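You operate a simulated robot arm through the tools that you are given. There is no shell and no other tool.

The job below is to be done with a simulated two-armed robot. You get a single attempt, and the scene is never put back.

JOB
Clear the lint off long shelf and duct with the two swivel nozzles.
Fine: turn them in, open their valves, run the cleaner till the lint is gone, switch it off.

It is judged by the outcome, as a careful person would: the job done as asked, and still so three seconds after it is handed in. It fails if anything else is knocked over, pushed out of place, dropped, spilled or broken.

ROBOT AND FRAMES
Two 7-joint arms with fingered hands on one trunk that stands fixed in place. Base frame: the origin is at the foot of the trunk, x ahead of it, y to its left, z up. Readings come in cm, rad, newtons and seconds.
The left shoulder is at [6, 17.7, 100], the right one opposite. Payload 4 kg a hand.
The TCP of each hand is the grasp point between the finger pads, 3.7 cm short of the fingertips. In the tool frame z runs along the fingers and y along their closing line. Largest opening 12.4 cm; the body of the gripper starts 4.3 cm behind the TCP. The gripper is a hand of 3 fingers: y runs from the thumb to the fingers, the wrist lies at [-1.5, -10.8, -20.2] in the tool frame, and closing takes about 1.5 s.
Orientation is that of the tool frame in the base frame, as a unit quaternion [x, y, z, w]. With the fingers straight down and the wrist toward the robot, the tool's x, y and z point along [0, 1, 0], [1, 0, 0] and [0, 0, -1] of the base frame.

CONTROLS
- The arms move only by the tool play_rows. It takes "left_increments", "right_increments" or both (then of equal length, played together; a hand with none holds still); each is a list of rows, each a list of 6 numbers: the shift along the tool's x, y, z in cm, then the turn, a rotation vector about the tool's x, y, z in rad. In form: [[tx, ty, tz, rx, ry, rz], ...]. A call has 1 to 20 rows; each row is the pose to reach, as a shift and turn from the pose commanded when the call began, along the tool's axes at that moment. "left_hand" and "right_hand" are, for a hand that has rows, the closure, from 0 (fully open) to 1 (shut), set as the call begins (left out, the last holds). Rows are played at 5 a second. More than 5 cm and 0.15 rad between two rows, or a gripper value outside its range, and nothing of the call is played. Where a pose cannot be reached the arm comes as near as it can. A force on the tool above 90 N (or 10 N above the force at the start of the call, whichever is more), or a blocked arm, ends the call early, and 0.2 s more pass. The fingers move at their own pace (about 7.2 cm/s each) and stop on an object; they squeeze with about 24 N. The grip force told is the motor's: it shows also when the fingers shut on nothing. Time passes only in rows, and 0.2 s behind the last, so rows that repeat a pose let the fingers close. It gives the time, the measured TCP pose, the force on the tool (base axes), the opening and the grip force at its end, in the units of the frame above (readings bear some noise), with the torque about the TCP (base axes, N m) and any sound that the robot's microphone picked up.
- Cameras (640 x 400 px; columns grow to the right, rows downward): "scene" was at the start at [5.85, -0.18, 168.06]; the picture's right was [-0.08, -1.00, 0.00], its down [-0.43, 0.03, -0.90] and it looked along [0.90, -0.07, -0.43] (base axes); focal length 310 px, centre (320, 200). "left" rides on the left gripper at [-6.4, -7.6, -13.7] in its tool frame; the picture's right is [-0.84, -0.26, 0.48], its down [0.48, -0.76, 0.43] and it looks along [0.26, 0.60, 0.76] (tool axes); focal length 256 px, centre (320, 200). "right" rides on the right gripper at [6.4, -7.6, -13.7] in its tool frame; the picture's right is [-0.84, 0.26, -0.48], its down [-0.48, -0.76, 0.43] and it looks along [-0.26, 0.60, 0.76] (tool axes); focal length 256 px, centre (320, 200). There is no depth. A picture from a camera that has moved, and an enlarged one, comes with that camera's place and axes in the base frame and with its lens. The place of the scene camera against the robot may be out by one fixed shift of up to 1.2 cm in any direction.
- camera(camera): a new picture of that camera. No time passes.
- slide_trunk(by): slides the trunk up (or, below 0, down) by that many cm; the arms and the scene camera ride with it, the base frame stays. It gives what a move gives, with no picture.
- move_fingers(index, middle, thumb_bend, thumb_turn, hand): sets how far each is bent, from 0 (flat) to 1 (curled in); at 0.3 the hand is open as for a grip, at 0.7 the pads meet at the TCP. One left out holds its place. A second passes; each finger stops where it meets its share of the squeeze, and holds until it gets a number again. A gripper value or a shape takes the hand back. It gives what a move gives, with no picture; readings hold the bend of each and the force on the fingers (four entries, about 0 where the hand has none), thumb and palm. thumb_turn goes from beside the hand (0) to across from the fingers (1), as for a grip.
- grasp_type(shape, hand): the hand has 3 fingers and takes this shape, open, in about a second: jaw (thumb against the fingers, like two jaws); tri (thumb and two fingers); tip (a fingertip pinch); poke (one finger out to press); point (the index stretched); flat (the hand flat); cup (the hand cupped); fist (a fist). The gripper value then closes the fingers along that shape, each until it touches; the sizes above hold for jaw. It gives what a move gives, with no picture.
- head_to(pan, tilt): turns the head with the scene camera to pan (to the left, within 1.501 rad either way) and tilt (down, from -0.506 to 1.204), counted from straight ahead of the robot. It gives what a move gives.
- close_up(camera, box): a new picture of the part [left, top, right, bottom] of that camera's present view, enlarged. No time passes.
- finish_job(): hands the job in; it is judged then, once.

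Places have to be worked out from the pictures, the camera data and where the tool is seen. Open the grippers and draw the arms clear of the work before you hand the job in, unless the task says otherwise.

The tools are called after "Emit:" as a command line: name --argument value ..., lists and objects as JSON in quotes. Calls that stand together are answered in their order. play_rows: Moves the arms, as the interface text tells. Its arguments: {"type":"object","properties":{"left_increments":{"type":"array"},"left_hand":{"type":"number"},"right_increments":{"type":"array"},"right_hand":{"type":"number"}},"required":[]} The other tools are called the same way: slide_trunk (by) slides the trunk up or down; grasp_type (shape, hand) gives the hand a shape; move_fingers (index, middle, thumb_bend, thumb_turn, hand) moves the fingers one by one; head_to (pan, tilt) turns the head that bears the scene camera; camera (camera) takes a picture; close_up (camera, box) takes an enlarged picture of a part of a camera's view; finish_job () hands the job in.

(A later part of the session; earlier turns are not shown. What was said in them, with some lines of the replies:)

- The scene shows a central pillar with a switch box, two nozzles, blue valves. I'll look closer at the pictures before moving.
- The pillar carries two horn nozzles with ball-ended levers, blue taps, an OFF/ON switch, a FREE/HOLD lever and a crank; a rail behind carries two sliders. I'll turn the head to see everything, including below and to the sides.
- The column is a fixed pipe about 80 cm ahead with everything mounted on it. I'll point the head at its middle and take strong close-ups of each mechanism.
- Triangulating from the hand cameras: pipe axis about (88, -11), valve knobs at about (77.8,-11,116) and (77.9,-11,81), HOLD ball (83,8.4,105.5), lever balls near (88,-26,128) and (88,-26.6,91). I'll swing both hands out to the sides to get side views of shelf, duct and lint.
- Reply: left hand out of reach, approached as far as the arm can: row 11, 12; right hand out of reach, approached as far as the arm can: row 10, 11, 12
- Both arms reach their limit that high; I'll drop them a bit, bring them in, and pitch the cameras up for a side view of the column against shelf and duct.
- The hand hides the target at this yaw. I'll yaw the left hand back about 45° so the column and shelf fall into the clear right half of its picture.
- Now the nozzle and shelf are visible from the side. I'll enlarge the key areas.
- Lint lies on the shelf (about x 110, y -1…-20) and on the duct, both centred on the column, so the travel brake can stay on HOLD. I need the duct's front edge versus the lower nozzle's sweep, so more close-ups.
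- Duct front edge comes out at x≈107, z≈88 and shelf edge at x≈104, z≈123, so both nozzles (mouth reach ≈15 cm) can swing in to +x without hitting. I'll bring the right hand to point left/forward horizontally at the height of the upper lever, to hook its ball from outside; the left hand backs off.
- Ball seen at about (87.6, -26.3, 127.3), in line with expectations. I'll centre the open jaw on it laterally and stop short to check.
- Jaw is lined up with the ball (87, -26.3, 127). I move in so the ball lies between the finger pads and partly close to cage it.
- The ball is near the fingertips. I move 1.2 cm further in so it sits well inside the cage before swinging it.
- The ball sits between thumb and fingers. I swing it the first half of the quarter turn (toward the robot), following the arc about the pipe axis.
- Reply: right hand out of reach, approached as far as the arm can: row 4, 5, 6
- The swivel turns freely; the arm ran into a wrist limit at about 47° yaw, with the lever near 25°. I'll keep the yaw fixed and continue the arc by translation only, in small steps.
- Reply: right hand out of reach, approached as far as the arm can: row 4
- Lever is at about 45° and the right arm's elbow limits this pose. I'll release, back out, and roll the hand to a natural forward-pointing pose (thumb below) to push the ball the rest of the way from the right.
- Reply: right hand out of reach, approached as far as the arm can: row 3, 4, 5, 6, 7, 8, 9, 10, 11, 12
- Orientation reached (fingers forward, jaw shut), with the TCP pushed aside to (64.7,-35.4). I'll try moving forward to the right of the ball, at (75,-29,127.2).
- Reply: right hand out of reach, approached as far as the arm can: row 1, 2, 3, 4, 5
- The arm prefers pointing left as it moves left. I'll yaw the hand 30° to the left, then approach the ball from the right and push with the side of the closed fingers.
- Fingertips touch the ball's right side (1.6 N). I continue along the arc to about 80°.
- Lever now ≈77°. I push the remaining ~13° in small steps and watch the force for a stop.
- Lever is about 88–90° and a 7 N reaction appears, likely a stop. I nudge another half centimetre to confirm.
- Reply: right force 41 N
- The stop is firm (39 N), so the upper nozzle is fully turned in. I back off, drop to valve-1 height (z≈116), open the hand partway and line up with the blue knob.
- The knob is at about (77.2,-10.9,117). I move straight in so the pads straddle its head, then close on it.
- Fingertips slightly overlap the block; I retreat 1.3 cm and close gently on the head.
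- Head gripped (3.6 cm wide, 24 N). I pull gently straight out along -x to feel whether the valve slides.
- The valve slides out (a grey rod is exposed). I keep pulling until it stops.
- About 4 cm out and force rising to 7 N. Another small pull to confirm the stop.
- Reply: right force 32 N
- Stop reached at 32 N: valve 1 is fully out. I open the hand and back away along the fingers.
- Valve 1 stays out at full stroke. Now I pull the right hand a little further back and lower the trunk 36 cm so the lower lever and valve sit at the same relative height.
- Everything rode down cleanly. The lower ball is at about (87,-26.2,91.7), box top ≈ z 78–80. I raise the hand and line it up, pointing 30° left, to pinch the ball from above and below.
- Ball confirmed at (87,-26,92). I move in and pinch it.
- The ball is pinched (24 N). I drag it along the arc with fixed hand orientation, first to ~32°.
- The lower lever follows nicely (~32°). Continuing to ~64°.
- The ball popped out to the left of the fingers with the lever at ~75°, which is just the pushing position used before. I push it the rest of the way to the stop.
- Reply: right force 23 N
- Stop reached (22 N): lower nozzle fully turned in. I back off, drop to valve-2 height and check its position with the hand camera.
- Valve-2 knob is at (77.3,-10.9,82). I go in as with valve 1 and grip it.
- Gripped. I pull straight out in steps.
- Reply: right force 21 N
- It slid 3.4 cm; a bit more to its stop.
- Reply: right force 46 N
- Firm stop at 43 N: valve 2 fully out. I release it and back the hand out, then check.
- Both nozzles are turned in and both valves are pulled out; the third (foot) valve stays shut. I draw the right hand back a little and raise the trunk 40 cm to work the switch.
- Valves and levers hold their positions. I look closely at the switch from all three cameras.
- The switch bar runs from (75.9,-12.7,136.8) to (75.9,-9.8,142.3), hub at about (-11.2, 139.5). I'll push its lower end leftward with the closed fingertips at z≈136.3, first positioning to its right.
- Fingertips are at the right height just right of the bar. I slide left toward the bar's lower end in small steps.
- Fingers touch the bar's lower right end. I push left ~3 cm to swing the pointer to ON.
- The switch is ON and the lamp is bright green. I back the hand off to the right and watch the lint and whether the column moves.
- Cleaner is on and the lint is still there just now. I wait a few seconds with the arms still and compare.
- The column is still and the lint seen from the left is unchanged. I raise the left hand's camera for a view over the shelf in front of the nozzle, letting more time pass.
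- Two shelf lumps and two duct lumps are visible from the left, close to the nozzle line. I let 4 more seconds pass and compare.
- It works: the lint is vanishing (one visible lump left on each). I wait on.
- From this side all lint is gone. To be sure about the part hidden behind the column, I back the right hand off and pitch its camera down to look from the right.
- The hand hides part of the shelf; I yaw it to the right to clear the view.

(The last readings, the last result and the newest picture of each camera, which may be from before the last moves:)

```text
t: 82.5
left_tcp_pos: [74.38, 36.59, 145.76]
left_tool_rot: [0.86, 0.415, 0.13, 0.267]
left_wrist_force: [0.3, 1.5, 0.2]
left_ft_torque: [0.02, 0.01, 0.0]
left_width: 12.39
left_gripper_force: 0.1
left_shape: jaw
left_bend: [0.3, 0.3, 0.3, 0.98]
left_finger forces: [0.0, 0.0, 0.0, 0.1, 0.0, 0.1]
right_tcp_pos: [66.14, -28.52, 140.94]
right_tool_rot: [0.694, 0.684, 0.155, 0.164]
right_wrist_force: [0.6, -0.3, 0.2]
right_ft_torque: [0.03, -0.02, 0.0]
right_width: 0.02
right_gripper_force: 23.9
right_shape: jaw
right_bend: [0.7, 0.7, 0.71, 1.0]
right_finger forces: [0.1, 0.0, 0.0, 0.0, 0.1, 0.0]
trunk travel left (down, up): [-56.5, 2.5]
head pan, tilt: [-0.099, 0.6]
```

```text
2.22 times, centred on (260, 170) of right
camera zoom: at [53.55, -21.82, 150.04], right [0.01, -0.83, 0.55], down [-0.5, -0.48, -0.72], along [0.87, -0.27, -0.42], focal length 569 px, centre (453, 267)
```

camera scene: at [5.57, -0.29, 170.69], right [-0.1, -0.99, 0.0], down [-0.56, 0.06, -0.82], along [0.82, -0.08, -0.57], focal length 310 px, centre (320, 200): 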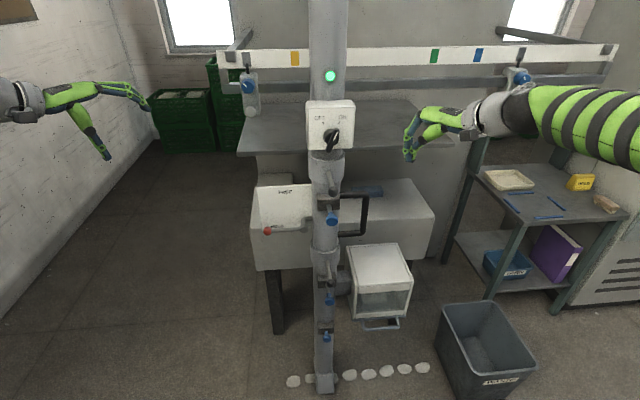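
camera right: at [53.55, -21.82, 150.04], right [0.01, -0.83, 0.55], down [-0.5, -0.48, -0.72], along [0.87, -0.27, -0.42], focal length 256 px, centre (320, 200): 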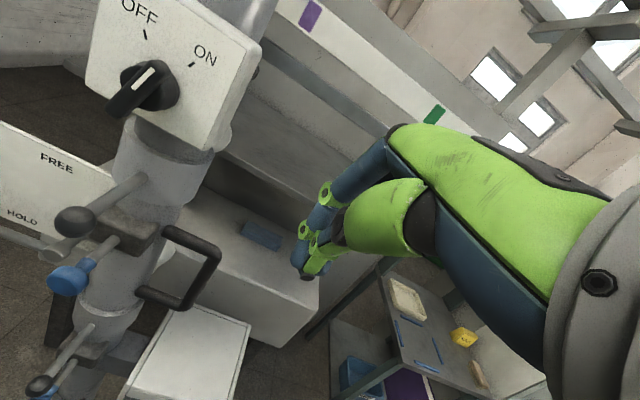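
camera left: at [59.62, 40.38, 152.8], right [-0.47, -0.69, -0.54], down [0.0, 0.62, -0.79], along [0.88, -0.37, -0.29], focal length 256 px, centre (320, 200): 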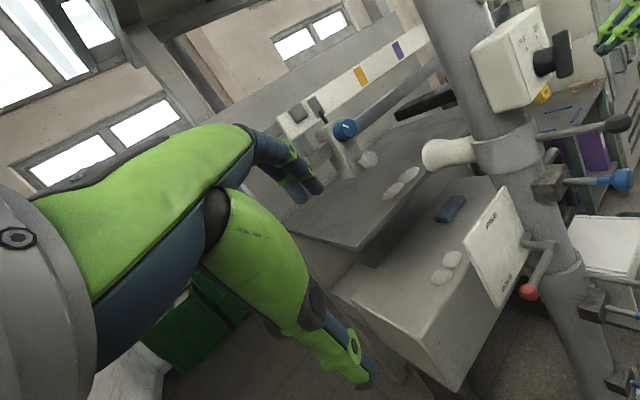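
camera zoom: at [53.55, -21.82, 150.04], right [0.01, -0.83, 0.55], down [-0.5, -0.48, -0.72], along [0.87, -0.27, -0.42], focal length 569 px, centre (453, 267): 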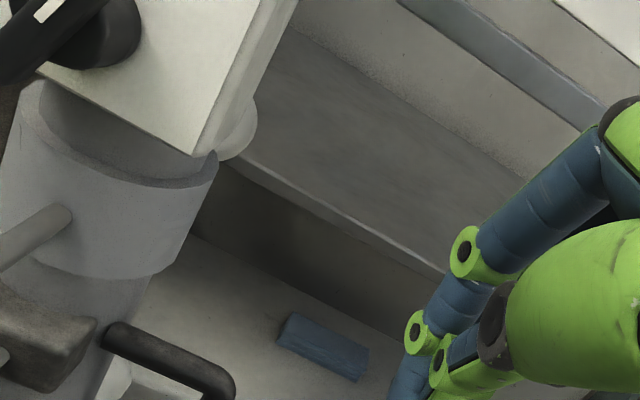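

Shelf and duct are clear on the right side as well. I bring the right hand back to the forward pose to switch off, this time pushing the bar's upper end left.

Emit:
play_rows --right_increments '[[0, 0, 0, 0, 0.06, -0.12], [0, 0, 0, 0, 0.12, -0.24], [0, 0, 0, 0, 0.18, -0.36], [0, 0, 0, 0, 0.24, -0.48]]'

Emit:
play_rows --right_increments '[[0, 0, 0, -0.122, 0, 0], [0, 0, 0, -0.244, 0, 0], [0, 0, 0, -0.367, 0, 0], [0, 0, 0, -0.489, 0, 0], [0, 0, 0, -0.611, 0, 0], [0, 0, 0, -0.733, 0, 0], [0, 0, 0, -0.856, 0, 0], [0, 0, 0, -0.978, 0, 0], [0, 0, 0, -1.1, 0, 0]]'

Emit:
close_up --camera "left" --box '[340, 0, 600, 320]'

Emit:
close_up --camera "right" --box '[120, 60, 420, 260]'

```text
t: 83.5
left_tcp_pos: [74.34, 36.35, 145.87]
left_tool_rot: [0.861, 0.415, 0.128, 0.266]
left_wrist_force: [-0.4, 1.0, 0.0]
left_ft_torque: [0.01, 0.04, -0.01]
left_width: 12.4
left_gripper_force: 0.0
left_shape: jaw
left_bend: [0.3, 0.3, 0.3, 0.98]
left_finger forces: [0.1, 0.0, 0.1, 0.1, 0.0, 0.0]
right_tcp_pos: [66.31, -28.34, 141.05]
right_tool_rot: [0.487, 0.844, 0.194, 0.113]
right_wrist_force: [0.7, 0.3, 0.4]
right_ft_torque: [-0.02, 0.03, 0.03]
right_width: 0.0
right_gripper_force: 24.0
right_shape: jaw
right_bend: [0.7, 0.7, 0.71, 1.0]
right_finger forces: [0.0, 0.0, 0.0, 0.0, 0.0, 0.1]
trunk travel left (down, up): [-56.5, 2.5]
head pan, tilt: [-0.099, 0.6]
```

```text
t: 85.5
left_tcp_pos: [74.51, 36.62, 145.79]
left_tool_rot: [0.86, 0.415, 0.129, 0.266]
left_wrist_force: [0.1, 0.0, -0.4]
left_ft_torque: [0.01, 0.01, 0.03]
left_width: 12.39
left_gripper_force: 0.1
left_shape: jaw
left_bend: [0.3, 0.3, 0.3, 0.98]
left_finger forces: [0.1, 0.0, 0.1, 0.1, 0.1, 0.0]
right_tcp_pos: [66.34, -28.68, 141.0]
right_tool_rot: [0.356, 0.618, 0.606, 0.352]
right_wrist_force: [0.1, 0.2, -0.1]
right_ft_torque: [0.0, 0.03, -0.01]
right_width: 0.02
right_gripper_force: 24.2
right_shape: jaw
right_bend: [0.7, 0.7, 0.71, 1.0]
right_finger forces: [0.0, 0.0, 0.1, 0.1, 0.1, 0.1]
trunk travel left (down, up): [-56.5, 2.5]
head pan, tilt: [-0.099, 0.6]
```

```text
1.25 times, centred on (470, 160) of left
camera zoom: at [59.63, 40.35, 152.77], right [-0.47, -0.69, -0.54], down [0.0, 0.62, -0.79], along [0.88, -0.37, -0.29], focal length 320 px, centre (132, 250)
```

zoom: 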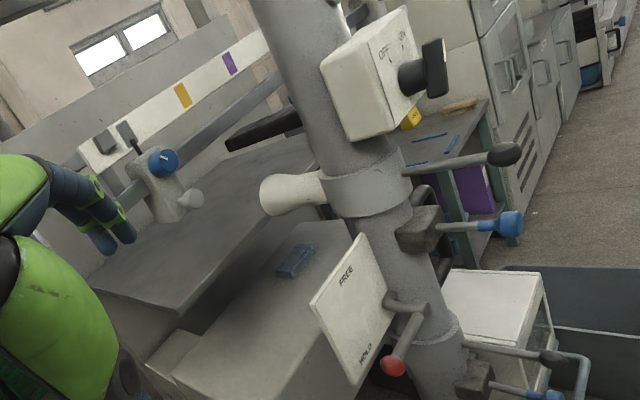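

```text
2.00 times, centred on (270, 160) of right
camera zoom: at [51.34, -29.95, 133.72], right [0.0, -0.96, 0.27], down [0.61, -0.21, -0.77], along [0.79, 0.16, 0.58], focal length 512 px, centre (420, 280)
```

zoom: 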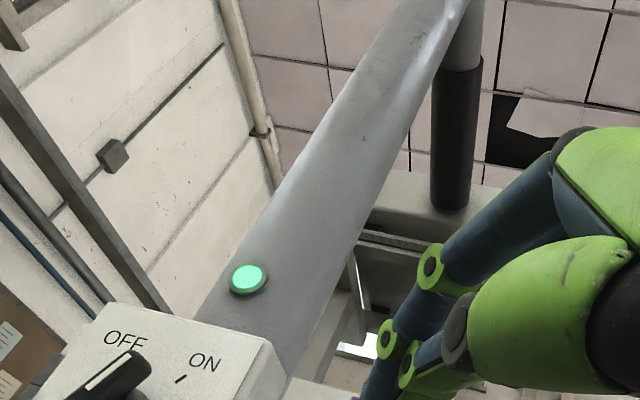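

I position the fingertips to the right of the bar's upper end at z≈142.6.

Emit:
play_rows --right_increments '[[0, 0.8, 3, 0, 0, 0], [0, 1.6, 6, 0, 0, 0], [1.5, 1.6, 9, 0, 0, 0], [3.3, 1.6, 11, 0, 0, 0], [5, 1.6, 11.9, 0, 0, 0]]'

Emit:
close_up --camera "scene" --box '[280, 80, 400, 180]'

Emit:
close_up --camera "left" --box '[440, 0, 620, 120]'

```text
t: 86.7
left_tcp_pos: [74.33, 36.62, 145.81]
left_tool_rot: [0.86, 0.415, 0.13, 0.268]
left_wrist_force: [-1.4, 0.3, 0.2]
left_ft_torque: [-0.03, 0.0, -0.02]
left_width: 12.39
left_gripper_force: 0.2
left_shape: jaw
left_bend: [0.3, 0.3, 0.3, 0.98]
left_finger forces: [0.0, 0.1, 0.0, 0.0, 0.0, 0.1]
right_tcp_pos: [74.22, -18.12, 142.16]
right_tool_rot: [0.357, 0.618, 0.606, 0.352]
right_wrist_force: [1.0, 0.5, -0.5]
right_ft_torque: [0.02, -0.03, -0.01]
right_width: 0.01
right_gripper_force: 23.8
right_shape: jaw
right_bend: [0.7, 0.7, 0.71, 1.0]
right_finger forces: [0.0, 0.1, 0.0, 0.1, 0.1, 0.1]
trunk travel left (down, up): [-56.5, 2.5]
head pan, tilt: [-0.099, 0.6]
```

```text
4.00 times, centred on (340, 130) of scene
camera zoom: at [5.51, -0.27, 170.7], right [-0.1, -1.0, 0.0], down [-0.56, 0.06, -0.82], along [0.82, -0.08, -0.57], focal length 1238 px, centre (240, 480)
```

zoom: 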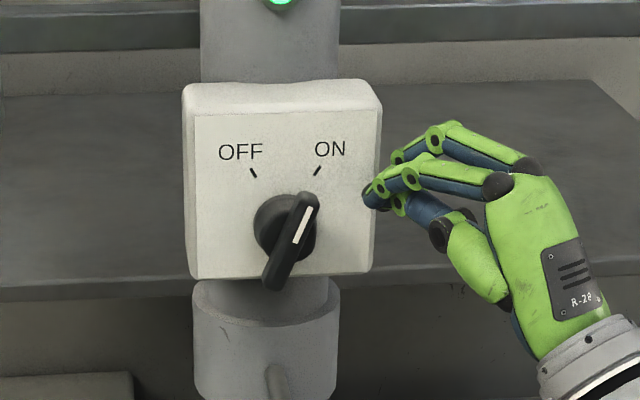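

```text
3.33 times, centred on (530, 60) of left
camera zoom: at [59.55, 40.42, 152.78], right [-0.47, -0.69, -0.54], down [0.0, 0.62, -0.79], along [0.88, -0.37, -0.29], focal length 853 px, centre (-380, 667)
```

zoom: 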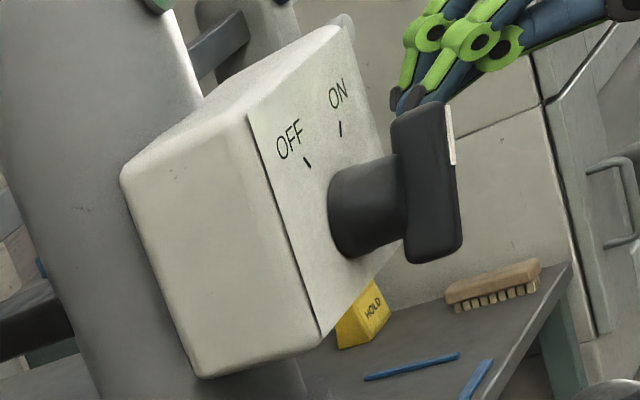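

Aligned with the bar's top end. Before switching off, lint is already clear on both visible sides; I now push left to turn the pointer to OFF.

Emit:
play_rows --right_increments '[[0.87, 0.1, 0.5, 0, 0, 0], [1.6, 0.1, 0.9, 0, 0, 0], [2.3, 0.1, 1.3, 0, 0, 0], [3.0, 0.1, 1.7, 0, 0, 0], [3.7, 0.1, 2.1, 0, 0, 0], [4.0, 0.1, 2.3, 0, 0, 0]]'

Emit:
close_up --camera "scene" --box '[280, 60, 400, 180]'

Emit:
close_up --camera "left" --box '[440, 0, 620, 120]'

```text
t: 88.1
left_tcp_pos: [74.41, 36.69, 145.91]
left_tool_rot: [0.861, 0.415, 0.129, 0.266]
left_wrist_force: [-0.6, -0.8, -0.9]
left_ft_torque: [0.0, -0.02, 0.04]
left_width: 12.39
left_gripper_force: 0.2
left_shape: jaw
left_bend: [0.3, 0.3, 0.3, 0.98]
left_finger forces: [0.0, 0.0, 0.0, 0.0, 0.0, 0.0]
right_tcp_pos: [73.99, -13.44, 142.32]
right_tool_rot: [0.356, 0.619, 0.606, 0.352]
right_wrist_force: [-0.2, 0.5, 2.0]
right_ft_torque: [0.04, -0.07, 0.02]
right_width: 0.0
right_gripper_force: 23.9
right_shape: jaw
right_bend: [0.7, 0.7, 0.71, 1.0]
right_finger forces: [0.0, 0.0, 0.0, 0.0, 0.0, 0.0]
trunk travel left (down, up): [-56.5, 2.5]
head pan, tilt: [-0.099, 0.6]
```

```text
3.33 times, centred on (340, 120) of scene
camera zoom: at [5.48, -0.31, 170.7], right [-0.1, -1.0, 0.0], down [-0.56, 0.06, -0.83], along [0.82, -0.08, -0.56], focal length 1032 px, centre (253, 467)
```

zoom: 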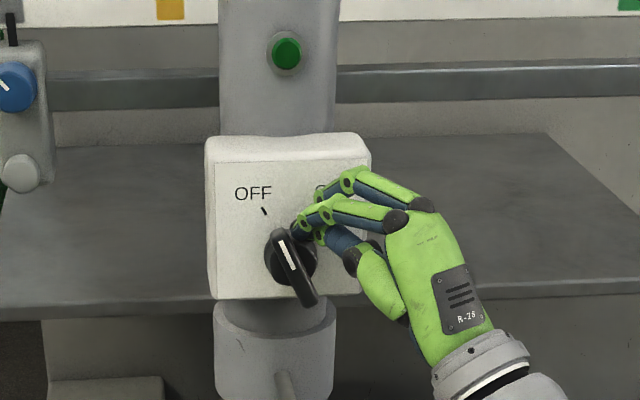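

```text
3.33 times, centred on (530, 60) of left
camera zoom: at [59.53, 40.38, 152.8], right [-0.47, -0.69, -0.54], down [0.0, 0.62, -0.79], along [0.88, -0.37, -0.29], focal length 853 px, centre (-380, 667)
```

zoom: 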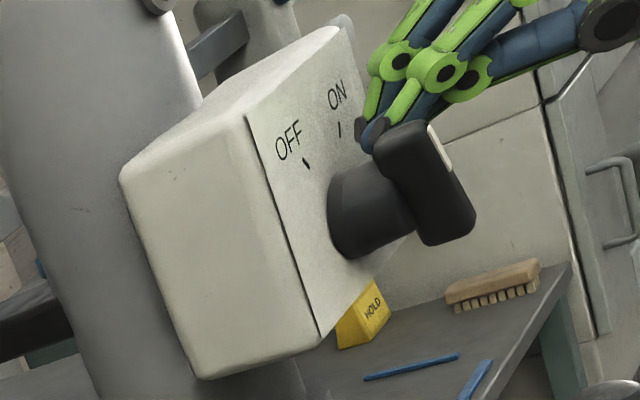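

The switch is OFF and the lamp is out. I withdraw the right hand and move the left camera closer and higher to inspect the places hidden so far.

Emit:
play_rows --right_increments '[[-2, 0, -1, 0, 0, 0], [-4, 0, -4, 0, 0, 0], [-6, 0, -8, 0, 0, 0], [-8, 0, -12, 0, 0, 0], [-9, 0, -16, 0, 0, 0]]' --left_increments '[[-0.8, 2.4, 0.4, 0, 0, 0], [-1.6, 4.7, 0.8, 0, 0, 0], [-2.5, 7.1, 1.2, 0, 0, 0], [-3.3, 9.5, 1.7, 0, 0, 0], [-4.1, 11.8, 2.1, 0, 0, 0]]'

Emit:
camera --camera "left"

Emit:
close_up --camera "left" --box '[380, 130, 600, 330]'

Emit:
camera --camera "scene"

```text
t: 89.3
left_tcp_pos: [80.32, 26.71, 151.0]
left_tool_rot: [0.86, 0.415, 0.129, 0.267]
left_wrist_force: [-0.3, 0.0, -0.7]
left_ft_torque: [0.0, -0.03, -0.03]
left_width: 12.41
left_gripper_force: 0.0
left_shape: jaw
left_bend: [0.3, 0.3, 0.3, 0.98]
left_finger forces: [0.0, 0.1, 0.0, 0.0, 0.0, 0.1]
right_tcp_pos: [64.91, -29.45, 142.57]
right_tool_rot: [0.356, 0.618, 0.607, 0.351]
right_wrist_force: [-0.5, -1.5, 0.5]
right_ft_torque: [0.0, -0.03, 0.0]
right_width: 0.01
right_gripper_force: 23.8
right_shape: jaw
right_bend: [0.7, 0.7, 0.71, 1.0]
right_finger forces: [0.0, 0.0, 0.1, 0.0, 0.0, 0.1]
trunk travel left (down, up): [-56.5, 2.5]
head pan, tilt: [-0.099, 0.6]
```

```text
taken
camera left: at [65.51, 30.45, 157.91], right [-0.47, -0.69, -0.54], down [0.0, 0.62, -0.79], along [0.88, -0.37, -0.29], focal length 256 px, centre (320, 200)
```

left: 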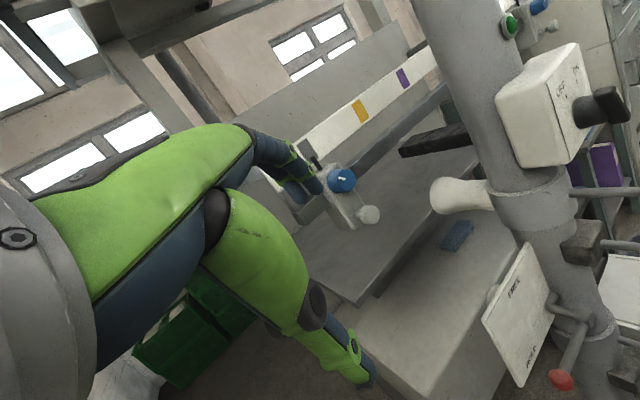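

```text
2.00 times, centred on (490, 230) of left
camera zoom: at [65.51, 30.45, 157.91], right [-0.47, -0.69, -0.54], down [0.0, 0.62, -0.79], along [0.88, -0.37, -0.29], focal length 512 px, centre (-20, 140)
```

zoom: 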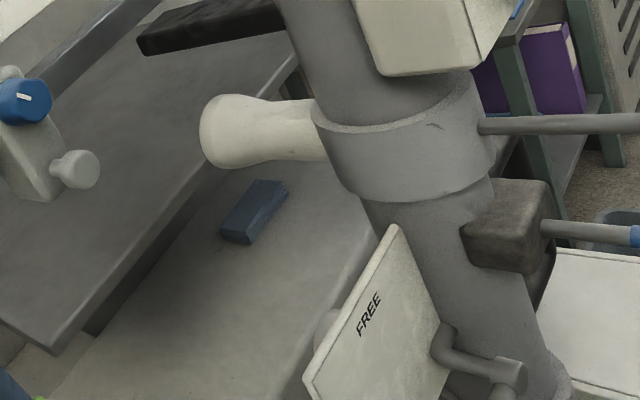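

```text
taken
camera scene: at [5.45, -0.43, 170.7], right [-0.1, -1.0, 0.0], down [-0.56, 0.06, -0.83], along [0.82, -0.08, -0.56], focal length 310 px, centre (320, 200)
```

scene: 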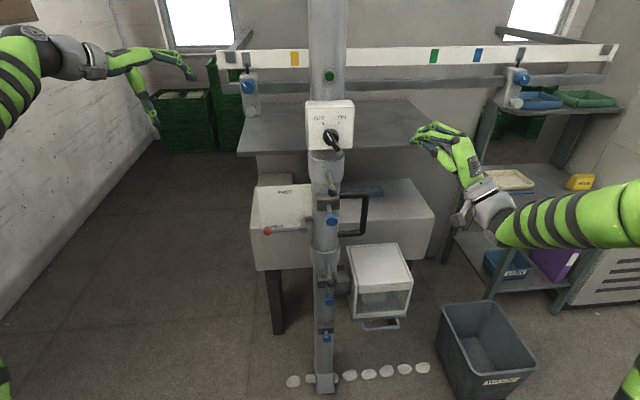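

No lint remains anywhere on shelf or duct, column and lever positions unchanged, switch at OFF. I draw both arms back clear of the work and open the right hand.

Emit:
play_rows --right_increments '[[0, 0, -2.5, 0, 0, 0], [0, 0, -5, 0, 0, 0], [-1, 0, -7.5, 0, 0, 0], [-2, 0, -10, 0, 0, 0], [-2, 0, -10, 0, 0, 0], [-2, 0, -10, 0, 0, 0]]' --left_increments '[[0.8, -3, 0, 0, 0, 0], [1.6, -6, 0.5, 0, 0, 0], [2.5, -9.5, 1, 0, 0, 0], [2.5, -13, 1, 0, 0, 0], [2.5, -17, 1, 0, 0, 0], [2.5, -20, 1, 0, 0, 0]]' --right_hand 0 --left_hand 0

Emit:
camera --camera "scene"

Emit:
close_up --camera "scene" --box '[240, 60, 440, 260]'

Emit:
camera --camera "left"

```text
t: 90.7
left_tcp_pos: [69.58, 38.48, 138.89]
left_tool_rot: [0.86, 0.414, 0.129, 0.267]
left_wrist_force: [1.0, -1.6, 0.1]
left_ft_torque: [0.02, 0.0, -0.02]
left_width: 12.39
left_gripper_force: 0.1
left_shape: jaw
left_bend: [0.3, 0.3, 0.3, 0.98]
left_finger forces: [0.1, 0.1, 0.0, 0.0, 0.0, 0.0]
right_tcp_pos: [56.92, -36.4, 142.9]
right_tool_rot: [0.356, 0.618, 0.606, 0.352]
right_wrist_force: [-1.0, -1.0, 0.5]
right_ft_torque: [0.0, 0.01, -0.01]
right_width: 12.38
right_gripper_force: 0.1
right_shape: jaw
right_bend: [0.3, 0.3, 0.3, 0.98]
right_finger forces: [0.0, 0.0, 0.0, 0.0, 0.1, 0.1]
trunk travel left (down, up): [-56.5, 2.5]
head pan, tilt: [-0.099, 0.6]
```

```text
taken
camera scene: at [5.43, -0.32, 170.7], right [-0.1, -0.99, 0.0], down [-0.56, 0.06, -0.83], along [0.82, -0.08, -0.56], focal length 310 px, centre (320, 200)
```

scene: 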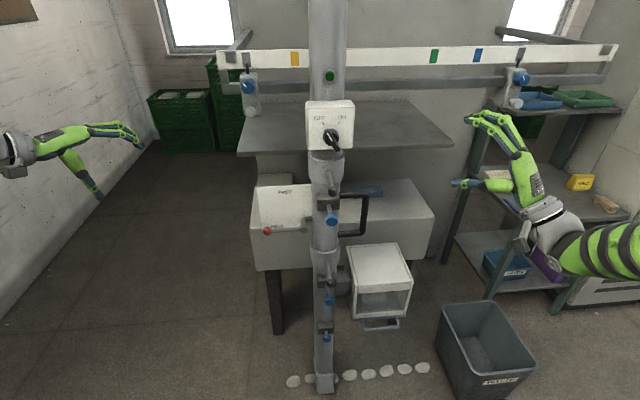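

```text
2.00 times, centred on (340, 160) of scene
camera zoom: at [5.43, -0.32, 170.7], right [-0.1, -0.99, 0.0], down [-0.56, 0.06, -0.83], along [0.82, -0.08, -0.56], focal length 619 px, centre (280, 280)
```

zoom: 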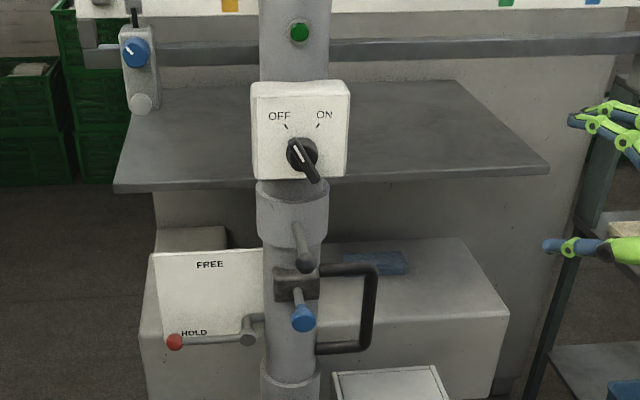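

```text
taken
camera left: at [54.61, 42.24, 145.78], right [-0.47, -0.69, -0.54], down [0.0, 0.62, -0.79], along [0.88, -0.37, -0.29], focal length 256 px, centre (320, 200)
```

left: 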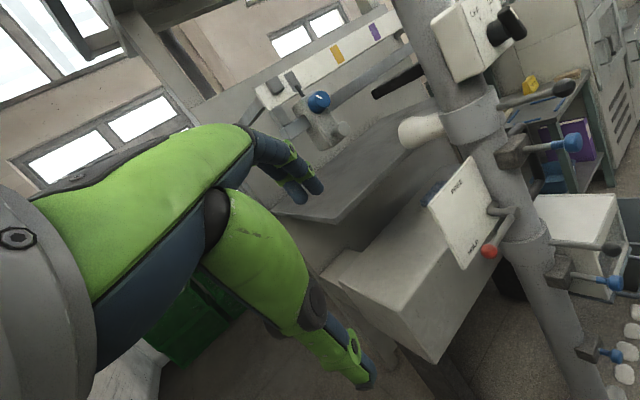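

Everything is as asked: both nozzles in, their valves open, shelf and duct free of lint, cleaner OFF with lamp out, brake still on HOLD, arms clear and open. I hand the job in.

Emit:
finish_job

```text
The job is handed in.
```

The lint is off the shelf and the duct, and the cleaner is switched off. I checked both surfaces from the left, the right and the front and found none left.

- **Nozzles:** both are turned in until they hit their stops.
- **Valves:** the two valves below those nozzles are pulled fully out, and I left them open. I did not touch the third valve, the one for the foot, so the lint on the floor is still there.
- **Cleaner:** it ran for about 20 seconds. The switch now points to OFF and the green lamp is out.
- **Travel brake:** I left it on HOLD throughout. The column sits about 0.25 cm further left than before. The shift appeared when I pushed the switch to ON.

I saw nothing else moved or knocked over. Both arms are drawn back with the hands open.
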